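You operate a simulated robot arm through the tools that you are given. There is no shell and no other tool. Be economical: measure what you need, move in short steps, check, and stop when the job is done.

You run a simulated two-armed robot. Do the job below in one go: nothing can be reset, and whatever is moved stays where it is left.

TASK
Wipe up the spill on the top of the yellow-marked table with the blue cloth and put it back.

It is judged by the outcome, as a careful person would: the job done as asked, and still so three seconds after it is handed in. It fails if anything else is knocked over, pushed out of place, dropped, spilled or broken. Flat cloth is picked up by pressing the open fingertips on it (5 to 10 N) and closing them slowly along it; thin cloth reads only 2 to 8 mm in the jaws.

THE ROBOT
Two 7-joint arms with two-finger grippers on one trunk, on a base that drives. Base frame: it is fixed to the floor where the robot stands at the start and does not move with it; the origin is under the middle of the robot, x ahead of it, y to its left, z up; the surface under the hand at the start is at about z = 76.5. Lengths are in cm, angles in degrees, forces in N, time in s.
The left shoulder is at the start at [14.9, 21.6, 101.1], the right one opposite. With the tool pointing down near the work surface each hand reaches from about 40 to 90 cm from the robot's upright axis, wherever it stands, measured 20 degrees to its own side. Payload 3.18 kg a hand.
The tool frame of a hand sits at the grasp point between the pads (the TCP): z along the fingers, y along the line on which they close. The tips reach 3 cm beyond it. Largest opening 14.4 cm; the body of the gripper starts 10.3 cm behind the TCP.
Orientation is that of the tool frame in the base frame, as a unit quaternion [w, x, y, z]. With the fingers straight down and closing along the base's y, the tool's x points along the base's -x, its y along +y and its z along -z.

THE INTERFACE
- The arms move only by the tool move_arm. It takes "left_series", "right_series" or both (then of equal length, played together; a hand with none holds still); each is a list of rows, each a list of 2 entries, a list of its own where there are three numbers: the shift along the tool's x, y, z in units of 400 mm (1.0 is 400 mm), then the turn, a rotation vector about the tool's x, y, z in units of 120 degrees (1.0 is 120 degrees). In form: [[[x, y, z], [ax, ay, az]], ...]. A call has 1 to 20 rows; each row is the pose to reach, as a shift and turn from the pose commanded when the call began, along the tool's axes at that moment. "left_fingers" and "right_fingers" are, for a hand that has rows, the opening in per cent of the stroke, from 0 (shut) to 100 (fully open), set as the call begins (left out, the last holds). A call with a number of a shift or a turn outside -1 to 1 is refused whole. Each row takes 0.2 s and may step no farther than 5 cm and 8.6 degrees from the row before; otherwise, or with a gripper value out of range, the whole call is refused. Where a pose cannot be reached the arm comes as near as it can. A force on the tool above 40 N (or 10 N above the force at the start of the call, whichever is more), or a blocked arm, ends the call early, and 0.2 s more pass. Each finger halts on what it meets, pressing with about 33 N; the grip force reading is that of the motor and also rises with nothing between the fingers. The clock runs only during rows and for 0.2 s after the last one: add rows that repeat a pose to give the fingers time. The reply holds the time, the measured pose of the TCP, the force on the tool along the base axes, the opening and the grip force, in the units named above and with some noise, with the torque about the TCP (base axes, N m) and any sound that the robot's microphone picked up.
- Cameras (640 x 400 px; columns grow to the right, rows downward): "scene" is now at [27.45, -3.49, 117.92]; the picture's right is [-0.41, -0.91, 0.00], its down [-0.61, 0.27, -0.74] and it looks along [0.68, -0.30, -0.67] (base axes); focal length 245 px, centre (320, 200). "left" rides on the left gripper at [7.6, -1.6, -14.3] in its tool frame; the picture's right is [0.21, 0.98, 0.00], its down [-0.84, 0.18, -0.51] and it looks along [-0.50, 0.11, 0.86] (tool axes); focal length 218 px, centre (320, 200). "right" rides on the right gripper at [7.6, 1.6, -14.3] in its tool frame; the picture's right is [-0.21, 0.98, 0.00], its down [-0.84, -0.18, -0.51] and it looks along [-0.50, -0.11, 0.86] (tool axes); focal length 218 px, centre (320, 200).
- camera(camera): a new picture of that camera. The clock stands still meanwhile.
- move_column(by): slides the trunk up (or, below 0, down) by that many cm; the arms and the scene camera ride with it, the base frame stays. It gives what a move gives, with no picture.
- steer(legs): drives the robot by 1 to 6 legs, each [ahead, left, turn to the left] in cm, cm and degrees, along the robot's own axes; the way and the turn of a leg run together, so that a leg with both is an arc; at most 150 cm and 180 degrees a leg. The arms and the cameras ride along, it lands a little off, and it stops where it bumps. It gives what a move gives.
- pan_tilt(pan, tilt): turns the head with the scene camera to pan (to the left, within 80 degrees either way) and tilt (down, from -29 to 69), counted from straight ahead of the robot. It gives what a move gives.
- point_at(camera, pixels): for up to 12 pixels [column, row] of the newest picture of that camera ("zoom" is the newest enlarged one), the place [x, y, z] in the base frame of the surface seen there, good to about 0.3 cm. The clock stands still meanwhile.
- enlarge(camera, box): a new picture of the part [left, top, right, bottom] of that camera's present view, enlarged. The clock stands still meanwhile.
- sign_off(): hands the job in; it is judged then, once.

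Keep the steps short. Do not move on a guess: measure, check each grasp and each placing, and mend mistakes. In all there are 80 turns and 78 pictures (those below and enlarged ones count). Leave the grippers open and the arms clear of the work at the hand-in unless told otherwise, and finish with a single line.

The tools are called after "Request:" as a command line: name --argument value ..., lists and objects as JSON in quotes. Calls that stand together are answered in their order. move_arm: Moves the arms, as the interface text tells. Its arguments: {"type":"object","properties":{"left_series":{"type":"array"},"left_fingers":{"type":"number"},"right_series":{"type":"array"},"right_fingers":{"type":"number"}},"required":[]} The other tools are called the same way: move_column (by) slides the trunk up or down; steer (legs) drives the base; pan_tilt (pan, tilt) turns the head that bears the scene camera; camera (camera) takes a picture; point_at (camera, pixels) gives the place of the surface under pixels of a picture; enlarge (camera, box) takes an enlarged picture of a part of a camera's view; sign_off () hands the job in.

At the start:

```text
time_s: 0.0
left_tcp_pos: [49.1, 6.41, 99.13]
left_orientation: [0.0, -0.001, 1.0, -0.001]
left_contact_force: [-0.2, -0.3, 0.0]
left_moment: [0.01, -0.02, -0.02]
left_width: 14.39
left_finger_force: 0.0
right_tcp_pos: [46.19, -33.66, 95.87]
right_orientation: [-0.001, 0.0, 1.0, -0.001]
right_contact_force: [-0.3, 0.4, -0.1]
right_moment: [0.02, 0.0, 0.03]
right_width: 14.42
right_finger_force: 0.2
trunk travel left (down, up): [-10.0, 26.9]
robot x, y, heading: [-0.17, 0.1, -0.2]
head pan, tilt: [-24.0, 41.9]
```

scene: 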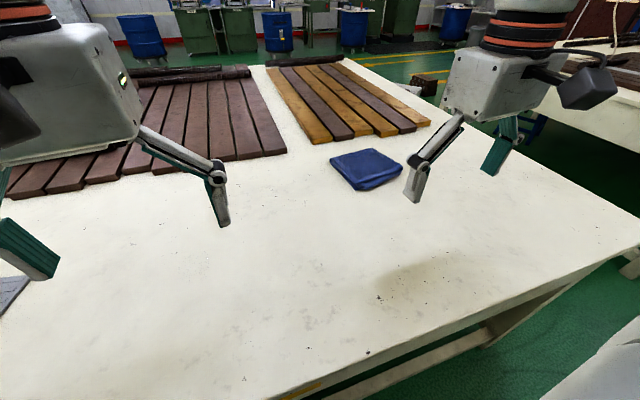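
right: 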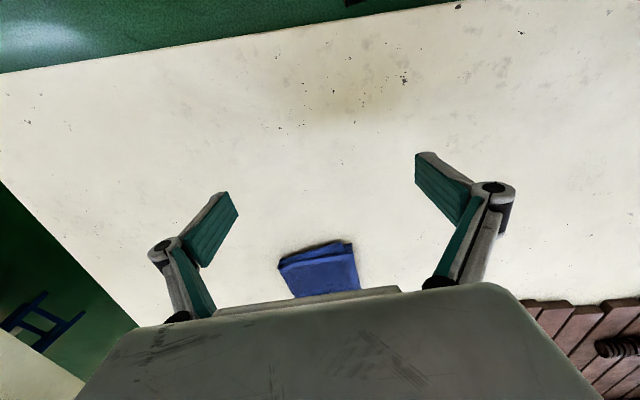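
left: 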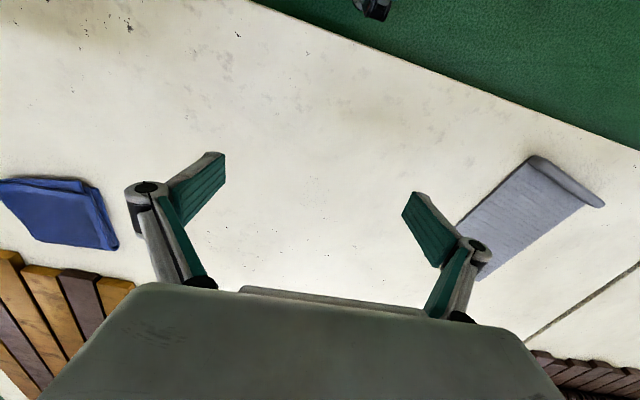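

I see a blue folded cloth near (367,168) and a brownish stain near (420,285). There is a yellow tag on the near table edge around (300,390), and another table on the right. I'll check which table is marked and what the stain looks like.

Request:
enlarge --camera "scene" --box '[240, 220, 560, 400]'

Request:
point_at --camera "scene" --pixels '[[367, 168], [330, 158], [372, 149], [403, 168], [362, 190], [380, 295], [420, 260], [460, 265], [420, 295], [300, 390], [520, 300]]'

Request:
pan_tilt --pan -60 --tilt 35

Request:
camera --camera "scene"

```text
2.00 times, centred on (400, 310) of scene
```

zoom: 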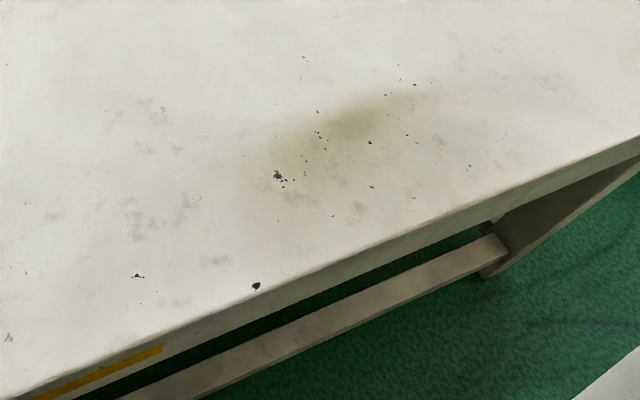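

```text
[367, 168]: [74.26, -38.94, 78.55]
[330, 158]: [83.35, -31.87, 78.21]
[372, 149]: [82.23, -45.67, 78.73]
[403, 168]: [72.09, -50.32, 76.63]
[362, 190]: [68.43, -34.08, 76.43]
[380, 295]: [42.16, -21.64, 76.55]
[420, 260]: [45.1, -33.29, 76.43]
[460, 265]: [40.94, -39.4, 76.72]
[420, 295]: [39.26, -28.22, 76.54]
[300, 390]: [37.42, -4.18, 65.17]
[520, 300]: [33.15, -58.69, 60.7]
```

```text
time_s: 1.0
left_tcp_pos: [49.03, 6.58, 99.08]
left_orientation: [0.0, -0.002, 1.0, -0.001]
left_contact_force: [-0.1, -0.1, 0.7]
left_moment: [0.0, 0.0, 0.01]
left_width: 14.39
left_finger_force: 0.2
right_tcp_pos: [46.2, -33.65, 95.87]
right_orientation: [0.0, -0.001, 1.0, 0.0]
right_contact_force: [-0.6, -0.1, 0.9]
right_moment: [0.01, 0.0, 0.02]
right_width: 14.4
right_finger_force: 0.0
trunk travel left (down, up): [-10.0, 26.9]
robot x, y, heading: [0.18, 0.04, 0.2]
head pan, tilt: [-60.0, 35.0]
```

```text
73 pictures are left
```

scene: 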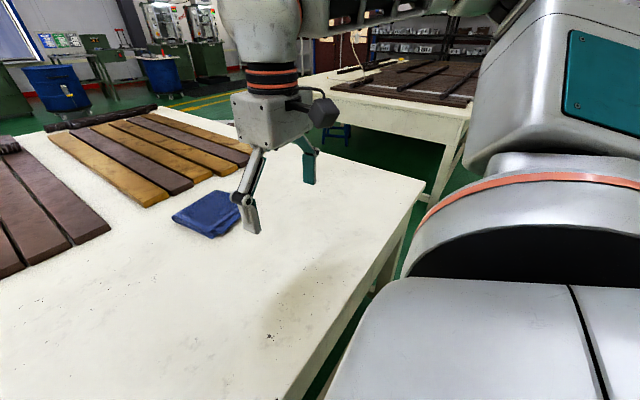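

The near table carries the yellow strip. I'll check left for other stains or marks, and take a close look at the cloth and stain with the right hand camera.

Request:
enlarge --camera "right" --box '[160, 30, 480, 310]'

Request:
enlarge --camera "scene" --box '[150, 160, 410, 400]'

Request:
pan_tilt --pan 35 --tilt 35

Request:
camera --camera "scene"

```text
1.43 times, centred on (320, 170) of right
```

zoom: 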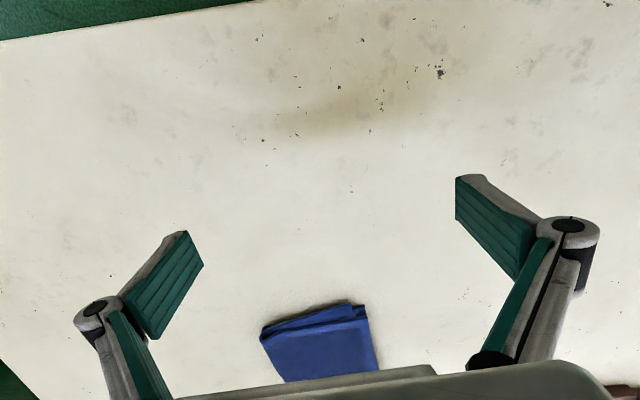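

```text
1.67 times, centred on (280, 280) of scene
```

zoom: 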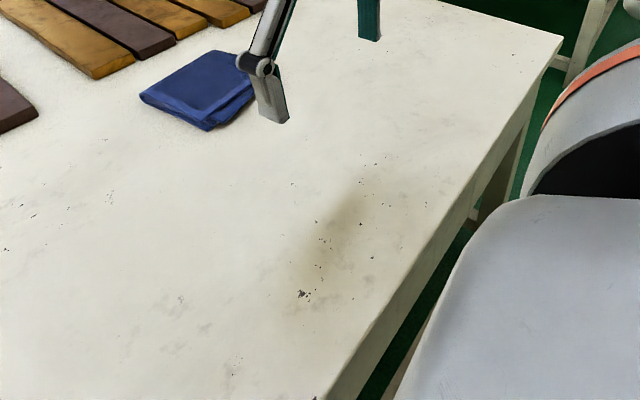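

```text
time_s: 2.7
left_tcp_pos: [49.17, 6.48, 98.96]
left_orientation: [-0.001, -0.003, 1.0, -0.001]
left_contact_force: [-0.8, -0.4, 0.0]
left_moment: [0.01, 0.01, -0.03]
left_width: 14.4
left_finger_force: 0.1
right_tcp_pos: [46.06, -33.73, 95.74]
right_orientation: [0.001, 0.0, 1.0, 0.0]
right_contact_force: [-0.3, -0.9, 0.8]
right_moment: [-0.02, 0.04, -0.03]
right_width: 14.39
right_finger_force: 0.1
trunk travel left (down, up): [-10.0, 26.9]
robot x, y, heading: [0.04, -0.14, 0.1]
head pan, tilt: [35.0, 35.0]
```

```text
70 pictures are left
```

scene: 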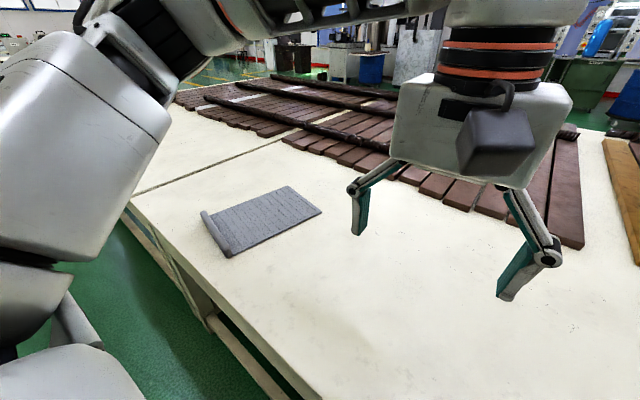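

Only one brown smear is visible, at about (350,95) in the right view. I'll measure its extent and the cloth edges, and turn the head back.

Request:
pan_tilt --pan -35 --tilt 48

Request:
camera --camera "scene"

Request:
point_at --camera "right" --pixels '[[265, 120], [300, 110], [350, 95], [350, 130], [350, 70], [400, 75], [410, 100], [278, 266], [350, 243], [360, 290], [295, 295]]'

```text
time_s: 4.1
left_tcp_pos: [49.13, 6.49, 99.03]
left_orientation: [0.0, -0.001, 1.0, -0.001]
left_contact_force: [0.8, -0.1, -0.2]
left_moment: [-0.01, 0.01, -0.01]
left_width: 14.4
left_finger_force: 0.0
right_tcp_pos: [46.19, -33.69, 95.8]
right_orientation: [0.001, 0.0, 1.0, 0.0]
right_contact_force: [0.4, -0.9, -0.9]
right_moment: [-0.03, 0.04, 0.0]
right_width: 14.39
right_finger_force: 0.1
trunk travel left (down, up): [-10.0, 26.9]
robot x, y, heading: [-0.15, -0.03, -0.0]
head pan, tilt: [-35.0, 48.0]
```

```text
69 pictures are left
```

scene: 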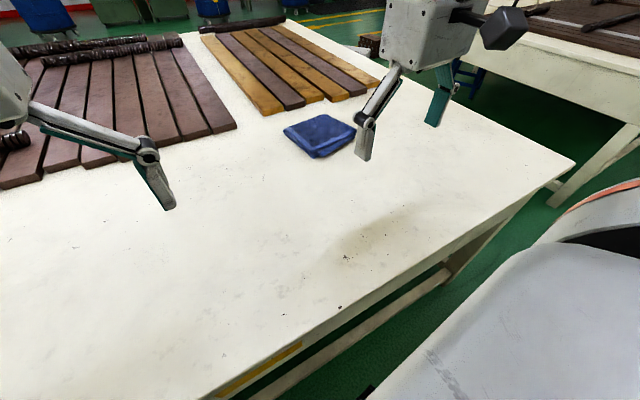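

```text
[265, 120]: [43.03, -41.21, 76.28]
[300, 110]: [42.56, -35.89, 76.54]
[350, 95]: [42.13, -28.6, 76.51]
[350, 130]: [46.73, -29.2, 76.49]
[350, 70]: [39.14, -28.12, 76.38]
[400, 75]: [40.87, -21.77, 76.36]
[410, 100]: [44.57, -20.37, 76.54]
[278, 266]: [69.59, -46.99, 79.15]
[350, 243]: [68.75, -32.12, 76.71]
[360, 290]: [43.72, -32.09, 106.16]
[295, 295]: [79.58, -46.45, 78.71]
```

Request:
enlarge --camera "scene" --box '[310, 180, 470, 280]'

Request:
point_at --camera "zoom" --pixels '[[60, 290], [120, 180], [130, 300], [200, 270], [250, 160], [350, 90], [420, 110], [350, 200], [420, 60], [250, 250]]'

Request:
enlarge --camera "scene" --box '[260, 90, 420, 190]'

```text
4.00 times, centred on (390, 230) of scene
```

zoom: 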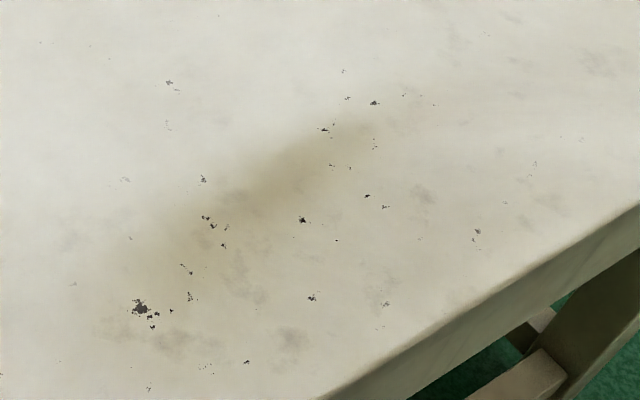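

```text
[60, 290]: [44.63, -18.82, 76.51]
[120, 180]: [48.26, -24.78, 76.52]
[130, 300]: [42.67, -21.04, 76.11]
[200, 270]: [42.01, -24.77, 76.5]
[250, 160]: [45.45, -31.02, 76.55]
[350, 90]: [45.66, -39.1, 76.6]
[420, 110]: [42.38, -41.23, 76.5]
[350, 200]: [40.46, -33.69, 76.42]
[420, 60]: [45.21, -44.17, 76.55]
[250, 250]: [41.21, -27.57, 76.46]
```

```text
4.00 times, centred on (340, 140) of scene
```

zoom: 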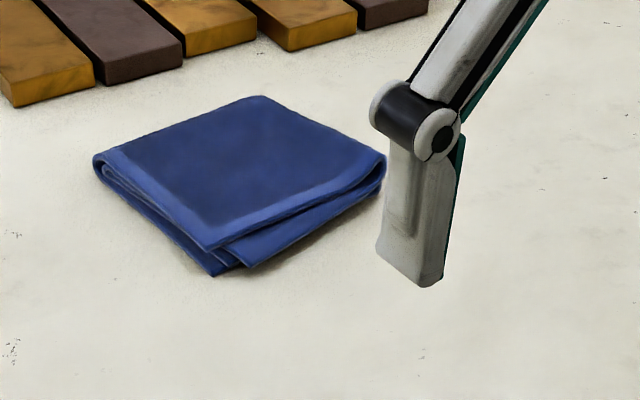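

Request:
point_at --camera "zoom" --pixels '[[97, 158], [260, 98], [383, 160], [207, 245], [215, 273], [240, 170], [245, 266], [380, 190], [100, 175], [330, 245], [350, 300]]'

```text
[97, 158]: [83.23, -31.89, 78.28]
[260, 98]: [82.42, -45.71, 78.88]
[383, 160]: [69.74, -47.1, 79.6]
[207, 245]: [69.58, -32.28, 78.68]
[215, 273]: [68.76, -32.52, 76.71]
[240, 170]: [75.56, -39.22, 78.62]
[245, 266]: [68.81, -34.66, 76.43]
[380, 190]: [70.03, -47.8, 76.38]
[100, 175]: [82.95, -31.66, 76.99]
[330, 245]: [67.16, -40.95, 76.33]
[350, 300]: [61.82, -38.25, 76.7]
```

The cloth covers x 69–83, y −32 to −47, and its top is at z ≈78.6. The stain covers about x 40–47, y −20 to −42. I'll take the open right hand above the cloth centre at (76,−39.3), at TCP z ≈90.

Request:
move_arm --right_series '[[[-0.083, -0.0156, 0.016], [0, 0, 0]], [[-0.166, -0.031, 0.032], [0, 0, 0]], [[-0.248, -0.047, 0.048], [0, 0, 0]], [[-0.331, -0.062, 0.064], [0, 0, 0]], [[-0.414, -0.078, 0.08], [0, 0, 0]], [[-0.497, -0.093, 0.096], [0, 0, 0]], [[-0.579, -0.109, 0.112], [0, 0, 0]], [[-0.662, -0.124, 0.128], [0, 0, 0]], [[-0.745, -0.14, 0.145], [0, 0, 0]], [[-0.745, -0.14, 0.145], [0, 0, 0]]]' --right_fingers 60

Request:
camera --camera "scene"

Request:
camera --camera "right"

```text
time_s: 6.3
left_tcp_pos: [48.9, 6.74, 99.34]
left_orientation: [0.003, -0.002, 1.0, -0.003]
left_contact_force: [-0.8, 0.7, 0.4]
left_moment: [-0.05, -0.04, 0.05]
left_width: 14.42
left_finger_force: 0.1
right_tcp_pos: [68.29, -33.22, 87.71]
right_orientation: [0.005, 0.002, 1.0, -0.001]
right_contact_force: [-0.2, 0.5, 1.3]
right_moment: [-0.05, -0.03, 0.02]
right_width: 8.64
right_finger_force: 0.2
right hand out of reach, approached as far as the arm can: row 5, 6, 7, 8, 9, 10
trunk travel left (down, up): [-10.0, 26.9]
robot x, y, heading: [0.04, 0.08, 0.0]
head pan, tilt: [-35.0, 48.0]
```

```text
66 pictures are left
```

scene: 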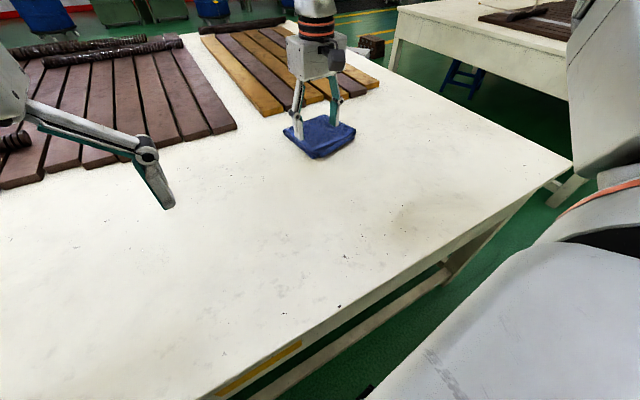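

```text
65 pictures are left
```

right: 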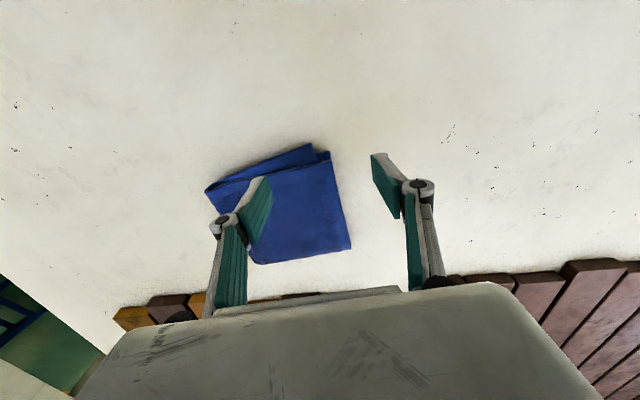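

The arm ran out at (68,−33), so I need to bring the base nearer. I'll measure the robot's own body and the table edge to see what clearance there is ahead.

Request:
point_at --camera "scene" --pixels '[[500, 280], [440, 340], [400, 380], [560, 320], [340, 320], [440, 253], [570, 163], [520, 187], [370, 392], [540, 240]]'

Request:
pan_tilt --pan 0 --tilt 69

Request:
camera --camera "scene"

```text
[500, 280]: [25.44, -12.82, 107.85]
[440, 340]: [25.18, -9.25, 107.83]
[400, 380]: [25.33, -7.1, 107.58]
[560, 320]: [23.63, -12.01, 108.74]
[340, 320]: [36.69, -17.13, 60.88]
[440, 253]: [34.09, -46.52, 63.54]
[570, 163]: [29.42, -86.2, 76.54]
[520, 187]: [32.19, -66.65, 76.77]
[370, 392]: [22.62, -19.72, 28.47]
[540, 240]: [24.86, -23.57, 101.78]
```

```text
time_s: 7.3
left_tcp_pos: [49.04, 6.55, 99.08]
left_orientation: [0.0, -0.001, 1.0, -0.001]
left_contact_force: [0.1, 0.3, -0.2]
left_moment: [-0.01, 0.02, -0.02]
left_width: 14.41
left_finger_force: 0.0
right_tcp_pos: [68.35, -33.22, 87.26]
right_orientation: [0.003, 0.002, 1.0, -0.001]
right_contact_force: [-0.2, 0.8, 1.2]
right_moment: [0.01, -0.02, 0.0]
right_width: 8.64
right_finger_force: 0.1
trunk travel left (down, up): [-10.0, 26.9]
robot x, y, heading: [-0.17, 0.07, -0.1]
head pan, tilt: [0.0, 68.8]
```

```text
64 pictures are left
```

scene: 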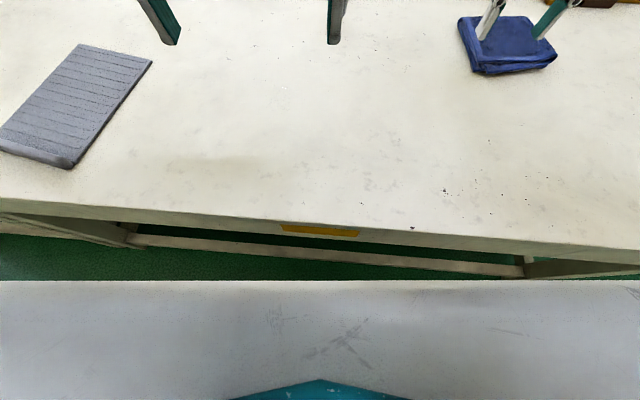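

Request:
enlarge --camera "scene" --box '[80, 80, 400, 280]'

Request:
point_at --camera "scene" --pixels '[[225, 165], [160, 155], [300, 165], [100, 290], [320, 290], [550, 290], [320, 260], [540, 265], [330, 245], [350, 265], [600, 275], [320, 390]]'

```text
2.00 times, centred on (240, 180) of scene
```

zoom: 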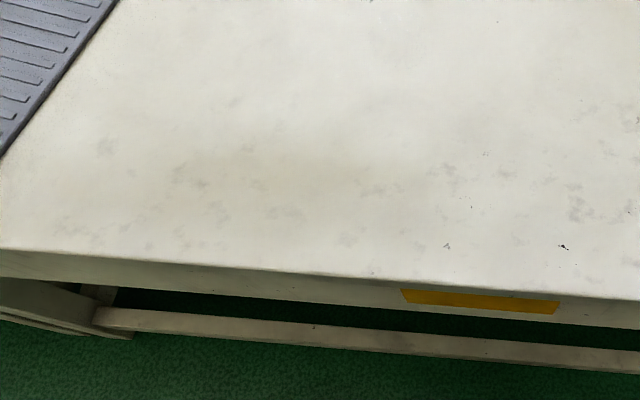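

```text
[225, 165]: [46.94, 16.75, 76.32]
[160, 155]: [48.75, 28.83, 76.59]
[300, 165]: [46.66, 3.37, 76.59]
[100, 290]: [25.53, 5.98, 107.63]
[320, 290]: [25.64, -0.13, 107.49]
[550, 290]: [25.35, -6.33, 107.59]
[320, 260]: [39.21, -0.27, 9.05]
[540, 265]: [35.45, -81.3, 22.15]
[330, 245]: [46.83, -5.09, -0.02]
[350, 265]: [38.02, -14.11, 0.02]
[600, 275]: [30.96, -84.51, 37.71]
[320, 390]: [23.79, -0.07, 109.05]
```

There is a faint brownish patch at (225,165) too. I'll compare both patches close up to tell the spill from table texture.

Request:
enlarge --camera "scene" --box '[380, 80, 640, 260]'

Request:
camera --camera "left"

```text
2.22 times, centred on (510, 170) of scene
```

zoom: 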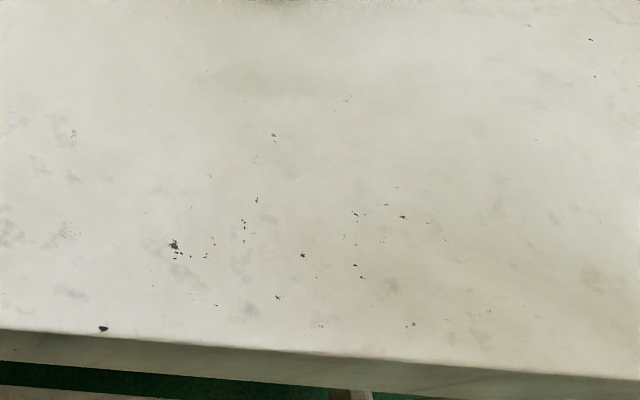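

```text
61 pictures are left
```

left: 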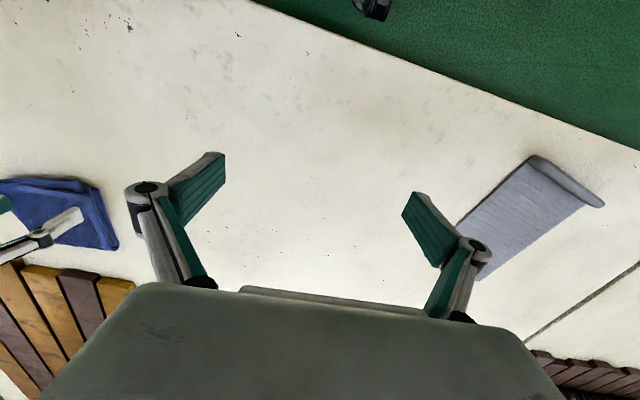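

The brown smear at (43,−31) vanished when the arm moved, so it was only a shadow. The real spill is still unfound. The left view shows a faint speckled patch near (312,188), so I'll enlarge there.

Request:
enlarge --camera "left" --box '[220, 120, 420, 270]'

Request:
enlarge --camera "left" --box '[0, 0, 320, 180]'

Request:
point_at --camera "left" --pixels '[[312, 175], [312, 190], [312, 205], [295, 190], [330, 190]]'

```text
2.67 times, centred on (320, 195) of left
```

zoom: 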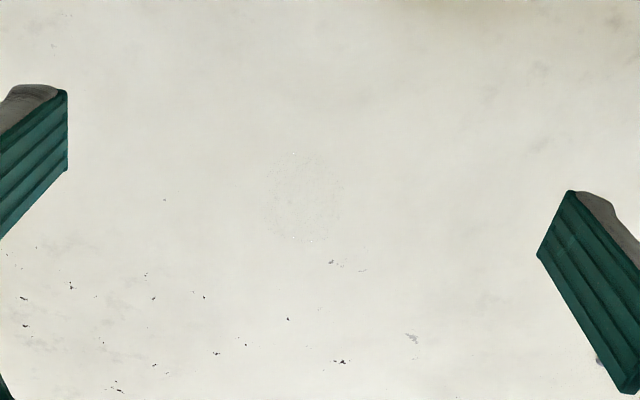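

```text
2.00 times, centred on (160, 90) of left
```

zoom: 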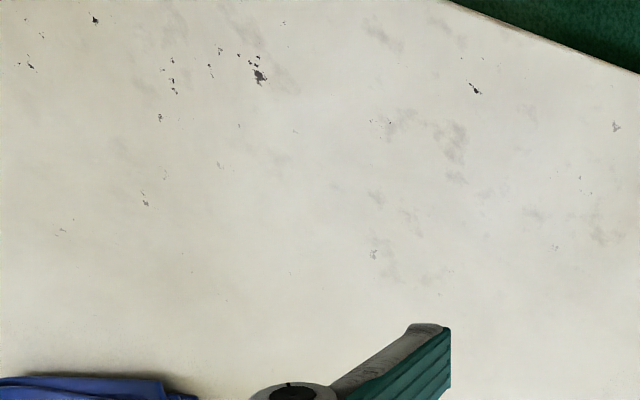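

```text
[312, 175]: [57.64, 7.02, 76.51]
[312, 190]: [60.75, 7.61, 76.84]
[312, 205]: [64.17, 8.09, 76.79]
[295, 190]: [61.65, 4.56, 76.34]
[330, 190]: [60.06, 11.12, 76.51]
```

The enlarged left view shows a faint round patch of clear droplets, about 6–7 cm wide, at roughly (61.6, 7.8). That looks like the real spill. I'll raise the trunk for better reach and view, then look at that spot from another angle.

Request:
move_column --by 12

Request:
pan_tilt --pan 12 --tilt 55

Request:
camera --camera "scene"

Request:
enlarge --camera "left" --box '[220, 140, 420, 270]'

```text
time_s: 8.8
left_tcp_pos: [49.26, 6.49, 110.76]
left_orientation: [-0.002, -0.002, 1.0, 0.0]
left_contact_force: [0.6, 0.2, 0.8]
left_moment: [0.0, 0.01, 0.01]
left_width: 14.39
left_finger_force: 0.1
right_tcp_pos: [62.49, -33.39, 120.71]
right_orientation: [0.191, 0.002, 0.982, -0.001]
right_contact_force: [0.1, -0.4, 0.0]
right_moment: [-0.04, 0.04, -0.04]
right_width: 8.64
right_finger_force: 0.1
trunk travel left (down, up): [-22.0, 14.9]
robot x, y, heading: [-0.21, 0.08, 0.1]
head pan, tilt: [0.0, 68.8]
```

```text
time_s: 9.6
left_tcp_pos: [49.1, 6.49, 111.0]
left_orientation: [0.0, -0.001, 1.0, -0.001]
left_contact_force: [-0.2, 0.2, -0.2]
left_moment: [-0.03, 0.02, 0.01]
left_width: 14.35
left_finger_force: 0.1
right_tcp_pos: [62.19, -33.26, 120.92]
right_orientation: [0.193, 0.002, 0.981, -0.001]
right_contact_force: [0.5, -0.3, -0.1]
right_moment: [0.0, 0.02, 0.0]
right_width: 8.64
right_finger_force: 0.1
trunk travel left (down, up): [-22.0, 14.9]
robot x, y, heading: [0.23, 0.21, -0.2]
head pan, tilt: [12.0, 55.0]
```

```text
58 pictures are left
```

scene: 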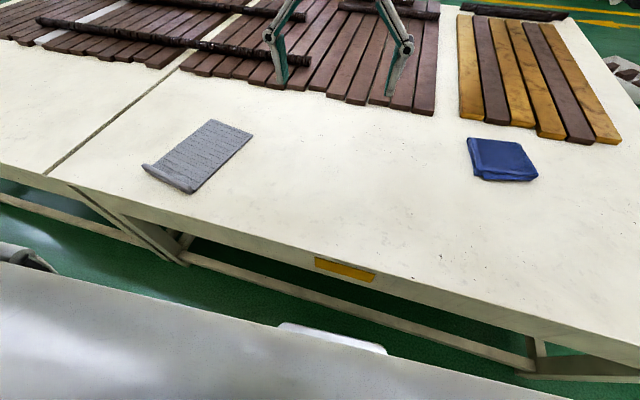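

```text
3.08 times, centred on (320, 205) of left
```

zoom: 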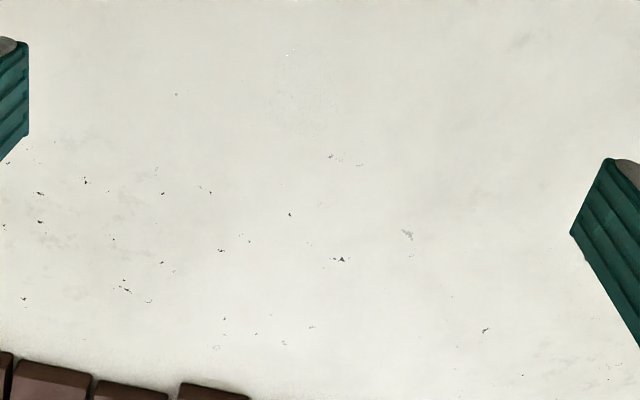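

Request:
enlarge --camera "scene" --box '[240, 100, 420, 220]'

Request:
point_at --camera "left" --pixels '[[316, 170]]'

Request:
enlarge --camera "scene" --box '[380, 130, 640, 290]'

```text
3.33 times, centred on (330, 160) of scene
```

zoom: 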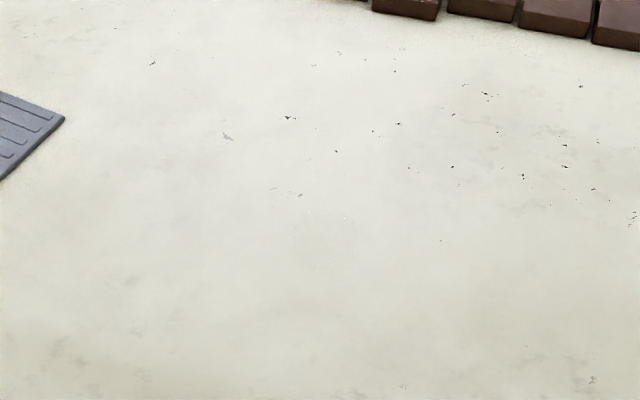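

```text
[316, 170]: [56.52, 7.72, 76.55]
```

```text
2.46 times, centred on (510, 210) of scene
```

zoom: 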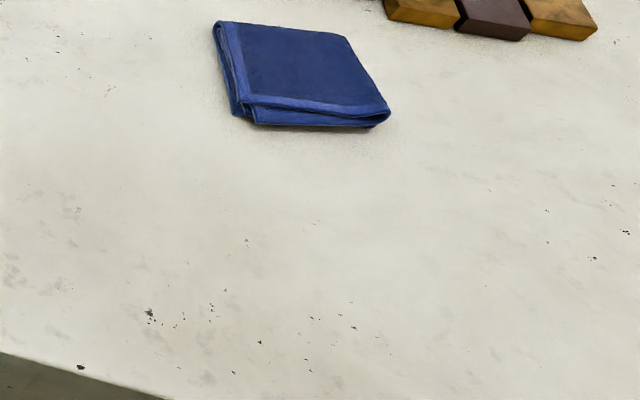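

A faint round patch with tiny highlights sits at zoom (325,235), which is scene ≈(332,170). I'll take a tight enlargement and measure it.

Request:
enlarge --camera "scene" --box '[300, 150, 364, 190]'

Request:
enlarge --camera "left" --box '[280, 140, 360, 190]'

Request:
point_at --camera "left" --pixels '[[305, 158], [327, 158], [316, 150], [316, 186]]'

```text
10.00 times, centred on (332, 170) of scene
```

zoom: 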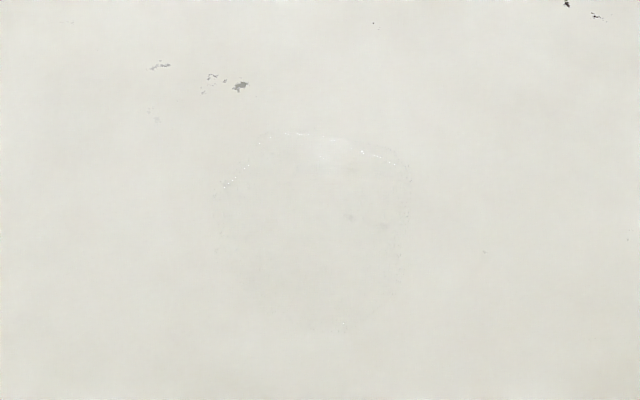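

```text
8.00 times, centred on (320, 165) of left
```

zoom: 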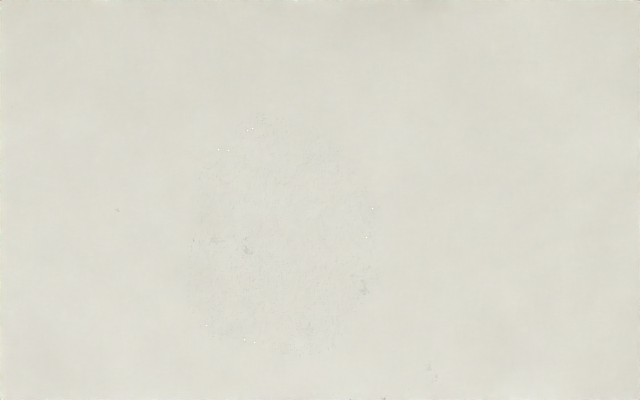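

```text
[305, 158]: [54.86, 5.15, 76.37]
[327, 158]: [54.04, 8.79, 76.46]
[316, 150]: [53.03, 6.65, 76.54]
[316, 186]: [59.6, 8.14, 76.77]
```

It is a clear puddle. I'll measure its edges from the scene picture, where neither camera nor head has moved since the shot.

Request:
point_at --camera "scene" --pixels '[[331, 173], [322, 172], [341, 172], [331, 163], [331, 183], [468, 137], [518, 142], [539, 178], [484, 180], [500, 157]]'

Request:
pan_tilt --pan -20 --tilt 50

Request:
camera --camera "scene"

```text
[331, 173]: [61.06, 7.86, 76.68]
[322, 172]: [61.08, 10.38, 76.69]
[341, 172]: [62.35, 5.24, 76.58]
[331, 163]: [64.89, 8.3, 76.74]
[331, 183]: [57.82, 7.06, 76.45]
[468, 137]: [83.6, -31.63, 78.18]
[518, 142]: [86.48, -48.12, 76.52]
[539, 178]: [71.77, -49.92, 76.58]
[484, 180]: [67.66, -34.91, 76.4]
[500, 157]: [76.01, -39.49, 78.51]
```

```text
time_s: 10.6
left_tcp_pos: [49.08, 6.44, 111.04]
left_orientation: [0.0, -0.001, 1.0, -0.001]
left_contact_force: [-1.6, -0.2, -0.6]
left_moment: [0.02, -0.03, 0.01]
left_width: 14.39
left_finger_force: 0.1
right_tcp_pos: [62.3, -33.3, 120.96]
right_orientation: [0.193, 0.002, 0.981, -0.001]
right_contact_force: [-0.3, 0.0, -0.8]
right_moment: [-0.04, 0.02, -0.02]
right_width: 8.64
right_finger_force: 0.0
trunk travel left (down, up): [-22.0, 14.9]
robot x, y, heading: [-0.34, 0.34, 0.2]
head pan, tilt: [-20.0, 50.0]
```

```text
52 pictures are left
```

scene: 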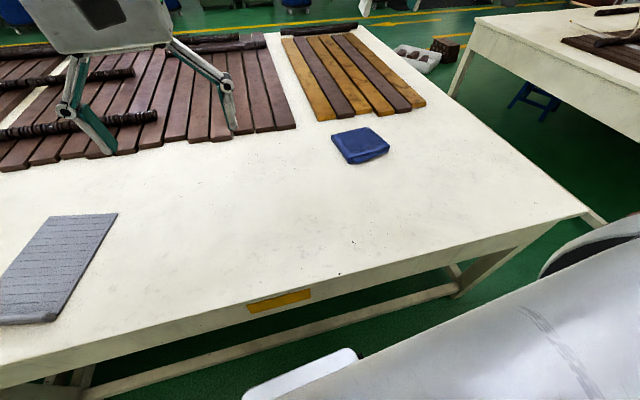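

The puddle is centred at (61.2, 7.8) with radius about 3.5 cm. The right hand tilted when the trunk rose, so I'll send one zero-shift row to see which pose is its reference, and measure the base's clearance.

Request:
move_arm --right_series '[[[0, 0, 0], [0, 0, 0]]]' --right_fingers 60

Request:
point_at --camera "scene" --pixels '[[345, 352], [280, 385], [560, 255], [365, 355], [400, 270], [590, 212], [300, 305], [420, 300], [250, 330]]'

```text
time_s: 11.0
left_tcp_pos: [49.18, 6.47, 111.11]
left_orientation: [0.0, -0.002, 1.0, -0.001]
left_contact_force: [0.2, -0.4, -0.1]
left_moment: [0.03, 0.01, -0.02]
left_width: 14.38
left_finger_force: 0.0
right_tcp_pos: [62.21, -33.38, 121.05]
right_orientation: [0.192, 0.002, 0.981, -0.001]
right_contact_force: [-0.9, 0.2, -0.6]
right_moment: [-0.01, 0.01, 0.0]
right_width: 8.63
right_finger_force: 0.0
trunk travel left (down, up): [-22.0, 14.9]
robot x, y, heading: [-0.22, -0.12, 0.1]
head pan, tilt: [-20.0, 50.0]
```

```text
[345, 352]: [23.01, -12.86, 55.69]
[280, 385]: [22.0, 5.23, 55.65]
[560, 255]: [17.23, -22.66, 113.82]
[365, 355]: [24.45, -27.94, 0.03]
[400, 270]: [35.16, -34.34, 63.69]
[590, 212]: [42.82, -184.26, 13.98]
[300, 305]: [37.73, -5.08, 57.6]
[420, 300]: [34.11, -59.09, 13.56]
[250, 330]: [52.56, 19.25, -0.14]
```

The base front is at x ≈23 and the table edge at x ≥34, so there is about 11 cm of free space. I'll drive 6 cm ahead and 12 cm right so both the cloth and the puddle come within the right hand's reach.

Request:
steer --legs '[[0, -12, 0], [6, 0, 0]]'

```text
time_s: 13.2
left_tcp_pos: [55.24, -5.44, 111.15]
left_orientation: [-0.001, -0.002, 1.0, 0.0]
left_contact_force: [-0.6, -0.8, 0.8]
left_moment: [-0.04, 0.06, -0.01]
left_width: 14.4
left_finger_force: 0.1
right_tcp_pos: [68.39, -45.19, 120.87]
right_orientation: [0.192, 0.003, 0.981, -0.002]
right_contact_force: [0.3, -0.1, 0.3]
right_moment: [-0.01, 0.02, 0.03]
right_width: 8.65
right_finger_force: 0.0
trunk travel left (down, up): [-22.0, 14.9]
robot x, y, heading: [5.7, -12.03, -0.3]
head pan, tilt: [-20.0, 50.0]
```

I'll straighten the right hand to vertical above the cloth at (76,−39.4, 92) and shift the left arm out of the way to the left.

Request:
move_arm --right_series '[[[0.012, 0.018, 0.093], [0, 0.023, 0]], [[0.024, 0.036, 0.185], [0, 0.046, 0]], [[0.036, 0.054, 0.278], [0, 0.069, 0]], [[0.048, 0.073, 0.37], [0, 0.092, 0]], [[0.06, 0.091, 0.463], [0, 0.115, 0]], [[0.072, 0.109, 0.556], [0, 0.138, 0]], [[0.084, 0.127, 0.648], [0, 0.161, 0]], [[0.096, 0.145, 0.741], [0, 0.184, 0]], [[0.096, 0.145, 0.741], [0, 0.184, 0]]]' --left_series '[[[0.02, 0.085, 0], [0, 0, 0]], [[0.04, 0.17, 0], [0, 0, 0]], [[0.06, 0.255, 0], [0, 0, 0]], [[0.08, 0.34, 0], [0, 0, 0]], [[0.1, 0.425, 0], [0, 0, 0]], [[0.12, 0.51, 0], [0, 0, 0]], [[0.14, 0.595, 0], [0, 0, 0]], [[0.16, 0.68, 0], [0, 0, 0]], [[0.16, 0.68, 0], [0, 0, 0]]]' --right_fingers 60

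Request:
camera --camera "scene"

Request:
camera --camera "right"

```text
time_s: 15.2
left_tcp_pos: [48.56, 21.76, 110.94]
left_orientation: [0.0, -0.002, 1.0, 0.0]
left_contact_force: [-0.1, 0.2, 0.2]
left_moment: [-0.03, -0.03, 0.0]
left_width: 14.41
left_finger_force: 0.1
right_tcp_pos: [73.23, -40.99, 92.18]
right_orientation: [0.002, 0.003, 1.0, 0.0]
right_contact_force: [0.5, -0.6, -0.2]
right_moment: [0.01, 0.0, 0.03]
right_width: 8.65
right_finger_force: 0.1
right hand out of reach, approached as far as the arm can: row 7, 8, 9
trunk travel left (down, up): [-22.0, 14.9]
robot x, y, heading: [5.99, -11.72, -0.1]
head pan, tilt: [-20.0, 50.0]
```

```text
51 pictures are left
```

scene: 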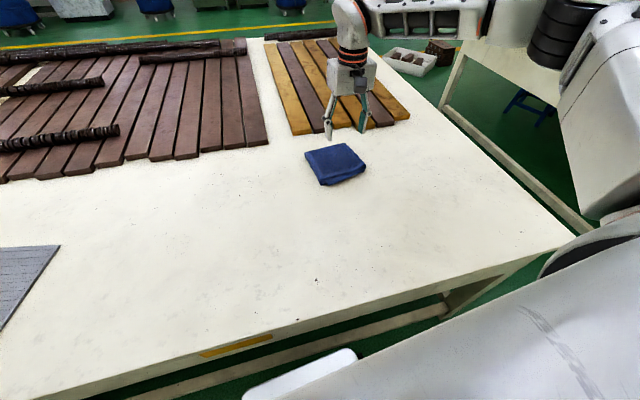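

```text
50 pictures are left
```

right: 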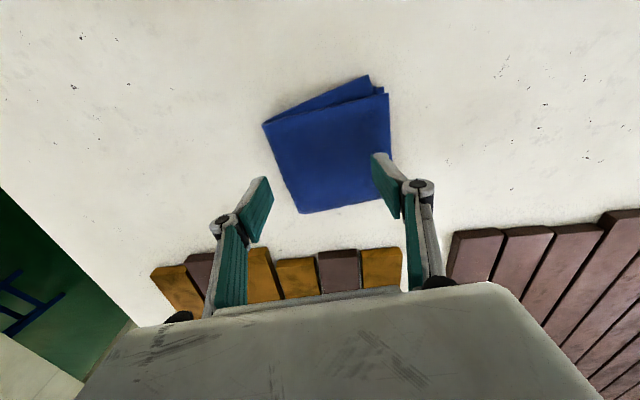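

The hand is vertical at (73.2,−41), over the near half of the cloth, and lower down the arm should reach further. I'll descend to TCP z ≈83 (tips ≈1.5 cm above the cloth), aiming at (74.5,−39.5).

Request:
move_arm --right_series '[[[0, 0, 0.06], [0, 0, 0]], [[0, 0.01, 0.12], [0, 0, 0]], [[-0.01, 0.02, 0.17], [0, 0, 0]], [[-0.02, 0.03, 0.2], [0, 0, 0]], [[-0.03, 0.0375, 0.23], [0, 0, 0]], [[-0.03, 0.0375, 0.23], [0, 0, 0]]]' --right_fingers 60

Request:
enlarge --camera "scene" --box '[260, 60, 420, 200]'

```text
time_s: 16.6
left_tcp_pos: [48.58, 21.91, 111.0]
left_orientation: [0.0, -0.002, 1.0, 0.0]
left_contact_force: [0.6, -0.3, 0.0]
left_moment: [-0.01, 0.0, -0.01]
left_width: 14.39
left_finger_force: 0.0
right_tcp_pos: [71.61, -41.46, 84.73]
right_orientation: [0.002, 0.002, 1.0, 0.0]
right_contact_force: [0.5, 0.6, 0.0]
right_moment: [0.0, -0.01, -0.02]
right_width: 8.63
right_finger_force: 0.0
right hand out of reach, approached as far as the arm can: row 1, 2, 3, 4, 5, 6
trunk travel left (down, up): [-22.0, 14.9]
robot x, y, heading: [6.19, -11.76, -0.1]
head pan, tilt: [-20.0, 50.0]
```

```text
2.86 times, centred on (340, 130) of scene
```

zoom: 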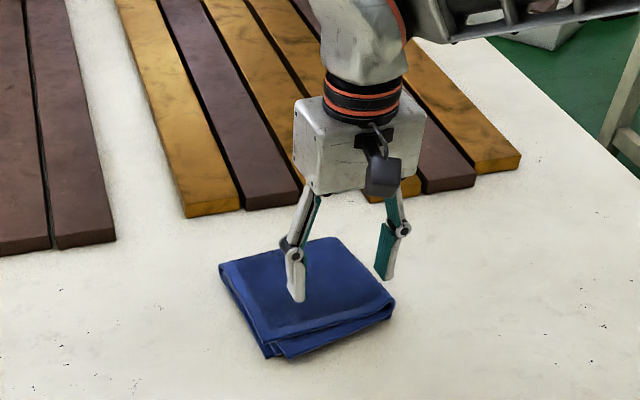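

Lower trunk suits reaching out low, so I'll lift the hand, lower the trunk 14 cm and retry.

Request:
move_arm --right_series '[[[0.02, 0, -0.1], [0, 0, 0]], [[0.05, 0, -0.2], [0, 0, 0]], [[0.1, 0, -0.3], [0, 0, 0]], [[0.15, 0, -0.4], [0, 0, 0]], [[0.15, 0, -0.45], [0, 0, 0]], [[0.15, 0, -0.45], [0, 0, 0]]]' --right_fingers 60

Request:
move_column --by -14

```text
time_s: 18.1
left_tcp_pos: [48.46, 21.77, 111.03]
left_orientation: [0.001, -0.002, 1.0, -0.001]
left_contact_force: [0.9, 0.2, 0.1]
left_moment: [0.0, 0.02, 0.03]
left_width: 14.4
left_finger_force: 0.1
right_tcp_pos: [65.32, -41.44, 102.63]
right_orientation: [0.001, 0.003, 1.0, -0.001]
right_contact_force: [0.4, 0.7, 0.4]
right_moment: [0.0, 0.0, -0.02]
right_width: 8.66
right_finger_force: 0.0
trunk travel left (down, up): [-22.0, 14.9]
robot x, y, heading: [6.43, -12.08, 0.2]
head pan, tilt: [-20.0, 50.0]
```

```text
time_s: 19.7
left_tcp_pos: [48.41, 21.9, 97.08]
left_orientation: [0.002, -0.003, 1.0, -0.001]
left_contact_force: [-0.2, 0.6, 1.1]
left_moment: [-0.01, -0.04, 0.04]
left_width: 14.42
left_finger_force: 0.1
right_tcp_pos: [65.43, -41.23, 89.01]
right_orientation: [0.003, 0.001, 1.0, -0.001]
right_contact_force: [0.2, 0.7, 0.8]
right_moment: [-0.03, -0.02, 0.0]
right_width: 8.65
right_finger_force: 0.1
trunk travel left (down, up): [-8.0, 28.9]
robot x, y, heading: [5.93, -11.75, -0.0]
head pan, tilt: [-20.0, 50.0]
```

Now I'll move to (75.5,−39.5, 84).

Request:
move_arm --right_series '[[[-0.06, 0.011, 0.025], [0, 0, 0]], [[-0.12, 0.022, 0.05], [0, 0, 0]], [[-0.18, 0.033, 0.075], [0, 0, 0]], [[-0.25, 0.044, 0.125], [0, 0, 0]], [[-0.25, 0.044, 0.125], [0, 0, 0]]]' --right_fingers 60

```text
time_s: 20.9
left_tcp_pos: [48.64, 21.82, 97.0]
left_orientation: [0.001, -0.002, 1.0, -0.001]
left_contact_force: [0.2, -0.6, 0.4]
left_moment: [0.02, -0.03, 0.01]
left_width: 14.41
left_finger_force: 0.1
right_tcp_pos: [75.46, -39.66, 83.94]
right_orientation: [0.003, 0.002, 1.0, -0.001]
right_contact_force: [0.4, 0.2, 1.1]
right_moment: [-0.02, -0.04, 0.0]
right_width: 8.65
right_finger_force: 0.1
trunk travel left (down, up): [-8.0, 28.9]
robot x, y, heading: [6.21, -12.27, -0.1]
head pan, tilt: [-20.0, 50.0]
```

It reaches (75.5,−39.7, 83.9). I'll press down gently, watching the force.

Request:
move_arm --right_series '[[[0, 0, 0.03], [0, 0, 0]], [[0, 0, 0.05], [0, 0, 0]], [[0, 0, 0.06], [0, 0, 0]], [[0, 0, 0.065], [0, 0, 0]], [[0, 0, 0.07], [0, 0, 0]]]'

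Request:
enlarge --camera "scene" --box '[260, 60, 420, 200]'

```text
time_s: 22.1
left_tcp_pos: [48.59, 21.87, 97.0]
left_orientation: [0.0, -0.002, 1.0, -0.003]
left_contact_force: [0.0, 0.3, -0.1]
left_moment: [-0.03, 0.0, -0.04]
left_width: 14.39
left_finger_force: 0.0
right_tcp_pos: [75.47, -39.58, 81.02]
right_orientation: [0.001, 0.001, 1.0, -0.001]
right_contact_force: [0.4, -0.2, 0.7]
right_moment: [-0.03, -0.01, 0.01]
right_width: 8.64
right_finger_force: 0.0
trunk travel left (down, up): [-8.0, 28.9]
robot x, y, heading: [6.03, -11.74, 0.1]
head pan, tilt: [-20.0, 50.0]
```

```text
2.86 times, centred on (340, 130) of scene
```

zoom: 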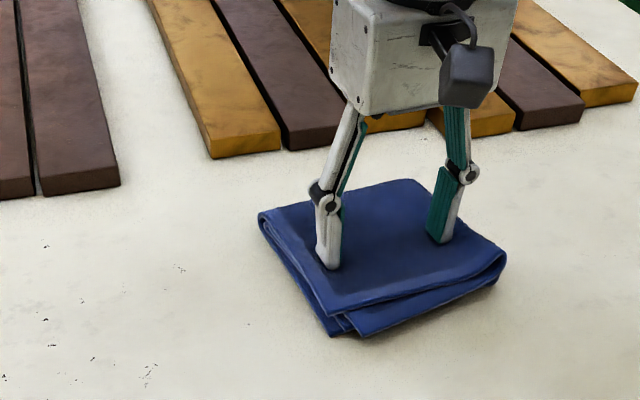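

Request:
move_arm --right_series '[[[0, 0, 0.005], [0, 0, 0]], [[0, 0, 0.01], [0, 0, 0]], [[0, 0, 0.01], [0, 0, 0]]]'

```text
time_s: 22.9
left_tcp_pos: [48.63, 21.87, 97.01]
left_orientation: [0.0, -0.001, 1.0, -0.001]
left_contact_force: [-0.2, 0.5, -1.0]
left_moment: [0.03, 0.0, -0.01]
left_width: 14.4
left_finger_force: 0.2
right_tcp_pos: [75.52, -39.58, 80.67]
right_orientation: [0.002, 0.002, 1.0, -0.001]
right_contact_force: [0.3, -0.5, 3.7]
right_moment: [0.0, -0.03, 0.01]
right_width: 8.63
right_finger_force: 0.1
trunk travel left (down, up): [-8.0, 28.9]
robot x, y, heading: [5.7, -11.66, 0.0]
head pan, tilt: [-20.0, 50.0]
```

Contact reads 3.7 N. I'll press a bit more and start closing in small steps.

Request:
move_arm --right_series '[[[0, 0, 0.005], [0, 0, 0]], [[0, 0, 0.005], [0, 0, 0]]]'

Request:
move_arm --right_series '[[[0, 0, 0.002], [0, 0, 0]], [[0, 0, 0.002], [0, 0, 0]]]' --right_fingers 50

Request:
camera --camera "right"

```text
time_s: 23.5
left_tcp_pos: [48.69, 21.86, 96.99]
left_orientation: [0.0, -0.002, 1.0, -0.001]
left_contact_force: [-0.2, 0.0, -0.3]
left_moment: [-0.01, 0.0, -0.01]
left_width: 14.39
left_finger_force: 0.1
right_tcp_pos: [75.55, -39.53, 80.45]
right_orientation: [0.001, 0.002, 1.0, -0.001]
right_contact_force: [-1.2, -0.3, 7.0]
right_moment: [0.02, -0.02, 0.01]
right_width: 8.71
right_finger_force: 0.1
trunk travel left (down, up): [-8.0, 28.9]
robot x, y, heading: [5.85, -11.98, -0.1]
head pan, tilt: [-20.0, 50.0]
```

```text
time_s: 24.1
left_tcp_pos: [48.55, 21.96, 97.05]
left_orientation: [0.001, -0.002, 1.0, 0.0]
left_contact_force: [-0.4, -0.8, 0.0]
left_moment: [-0.03, 0.01, 0.03]
left_width: 14.4
left_finger_force: 0.0
right_tcp_pos: [75.44, -39.6, 80.37]
right_orientation: [0.003, 0.003, 1.0, -0.001]
right_contact_force: [1.3, 1.0, 8.9]
right_moment: [-0.01, -0.06, 0.04]
right_width: 7.28
right_finger_force: 0.2
trunk travel left (down, up): [-8.0, 28.9]
robot x, y, heading: [6.02, -11.8, -0.3]
head pan, tilt: [-20.0, 50.0]
```

```text
47 pictures are left
```

right: 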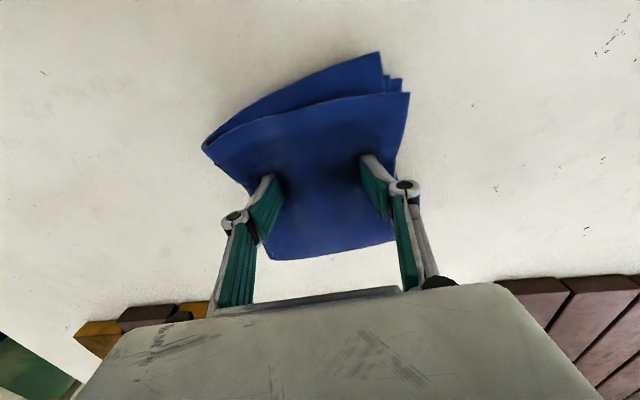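

The pressure is 8.9 N and the cloth dimples. I'll keep closing in small steps without adding pressure.

Request:
move_arm --right_series '[[[0, 0, 0], [0, 0, 0]], [[0, 0, 0], [0, 0, 0]]]' --right_fingers 38

Request:
move_arm --right_series '[[[0, 0, 0], [0, 0, 0]], [[0, 0, 0], [0, 0, 0]]]' --right_fingers 26

Request:
camera --camera "right"

```text
time_s: 24.7
left_tcp_pos: [48.57, 21.8, 97.09]
left_orientation: [0.001, -0.002, 1.0, -0.001]
left_contact_force: [-0.2, 0.0, -0.1]
left_moment: [-0.01, -0.03, -0.01]
left_width: 14.4
left_finger_force: 0.0
right_tcp_pos: [75.42, -39.53, 80.49]
right_orientation: [0.001, 0.002, 1.0, -0.001]
right_contact_force: [1.7, 0.8, 11.9]
right_moment: [0.03, -0.04, -0.02]
right_width: 5.71
right_finger_force: 0.1
trunk travel left (down, up): [-8.0, 28.9]
robot x, y, heading: [6.16, -11.96, 0.1]
head pan, tilt: [-20.0, 50.0]
```

```text
time_s: 25.3
left_tcp_pos: [48.54, 22.01, 96.95]
left_orientation: [0.001, -0.002, 1.0, -0.001]
left_contact_force: [0.1, 0.4, -1.3]
left_moment: [0.01, -0.03, 0.04]
left_width: 14.37
left_finger_force: 0.0
right_tcp_pos: [75.43, -39.48, 80.38]
right_orientation: [0.003, 0.002, 1.0, -0.001]
right_contact_force: [-0.1, 0.1, 16.5]
right_moment: [0.01, -0.04, 0.01]
right_width: 3.8
right_finger_force: 0.0
trunk travel left (down, up): [-8.0, 28.9]
robot x, y, heading: [6.21, -11.92, -0.2]
head pan, tilt: [-20.0, 50.0]
```

```text
46 pictures are left
```

right: 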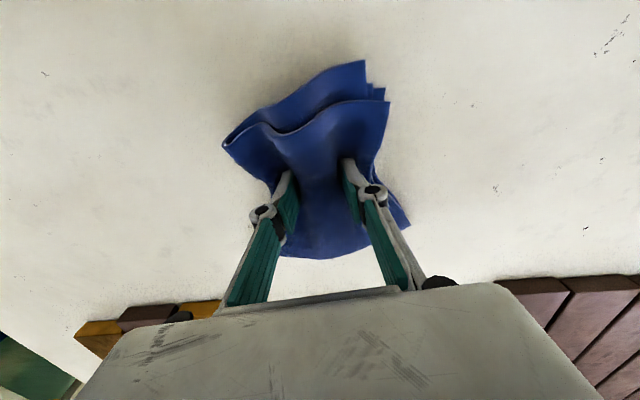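

A ruck is forming with all layers. The force rose to 16.5 N, so I'll ease up 2 mm while closing further.

Request:
move_arm --right_series '[[[0, 0, -0.006], [0, 0, 0]], [[0, 0, -0.006], [0, 0, 0]]]' --right_fingers 14

Request:
move_arm --right_series '[[[0, 0, 0], [0, 0, 0]], [[0, 0, 0], [0, 0, 0]], [[0, 0, 0], [0, 0, 0]]]' --right_fingers 0

Request:
camera --camera "right"

```text
time_s: 25.9
left_tcp_pos: [48.65, 21.88, 96.93]
left_orientation: [0.0, -0.003, 1.0, -0.001]
left_contact_force: [0.3, -0.4, 0.9]
left_moment: [-0.01, 0.02, -0.02]
left_width: 14.41
left_finger_force: 0.1
right_tcp_pos: [75.28, -39.52, 80.58]
right_orientation: [0.001, 0.002, 1.0, -0.001]
right_contact_force: [-0.5, -0.7, 10.9]
right_moment: [0.01, 0.0, 0.01]
right_width: 2.58
right_finger_force: 4.8
trunk travel left (down, up): [-8.0, 28.9]
robot x, y, heading: [6.06, -11.9, 0.3]
head pan, tilt: [-20.0, 50.0]
```

```text
time_s: 26.7
left_tcp_pos: [48.68, 21.94, 97.1]
left_orientation: [0.0, -0.002, 1.0, -0.001]
left_contact_force: [-1.2, -1.2, 0.8]
left_moment: [-0.01, -0.02, 0.0]
left_width: 14.41
left_finger_force: 0.0
right_tcp_pos: [75.41, -39.62, 80.53]
right_orientation: [0.001, 0.002, 1.0, -0.001]
right_contact_force: [-1.3, -0.4, 7.6]
right_moment: [-0.01, 0.03, 0.01]
right_width: 1.7
right_finger_force: 33.1
trunk travel left (down, up): [-8.0, 28.9]
robot x, y, heading: [6.05, -11.88, -0.2]
head pan, tilt: [-20.0, 50.0]
```

```text
45 pictures are left
```

right: 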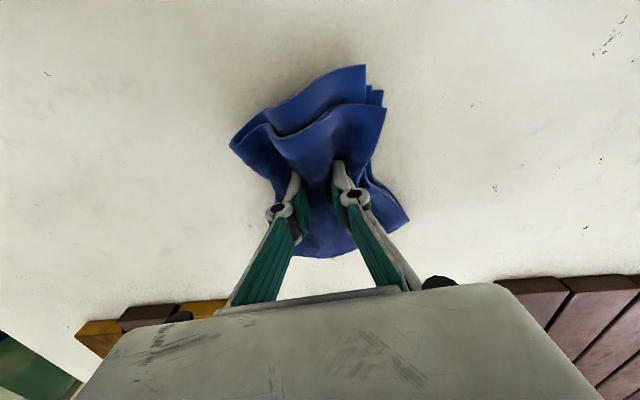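

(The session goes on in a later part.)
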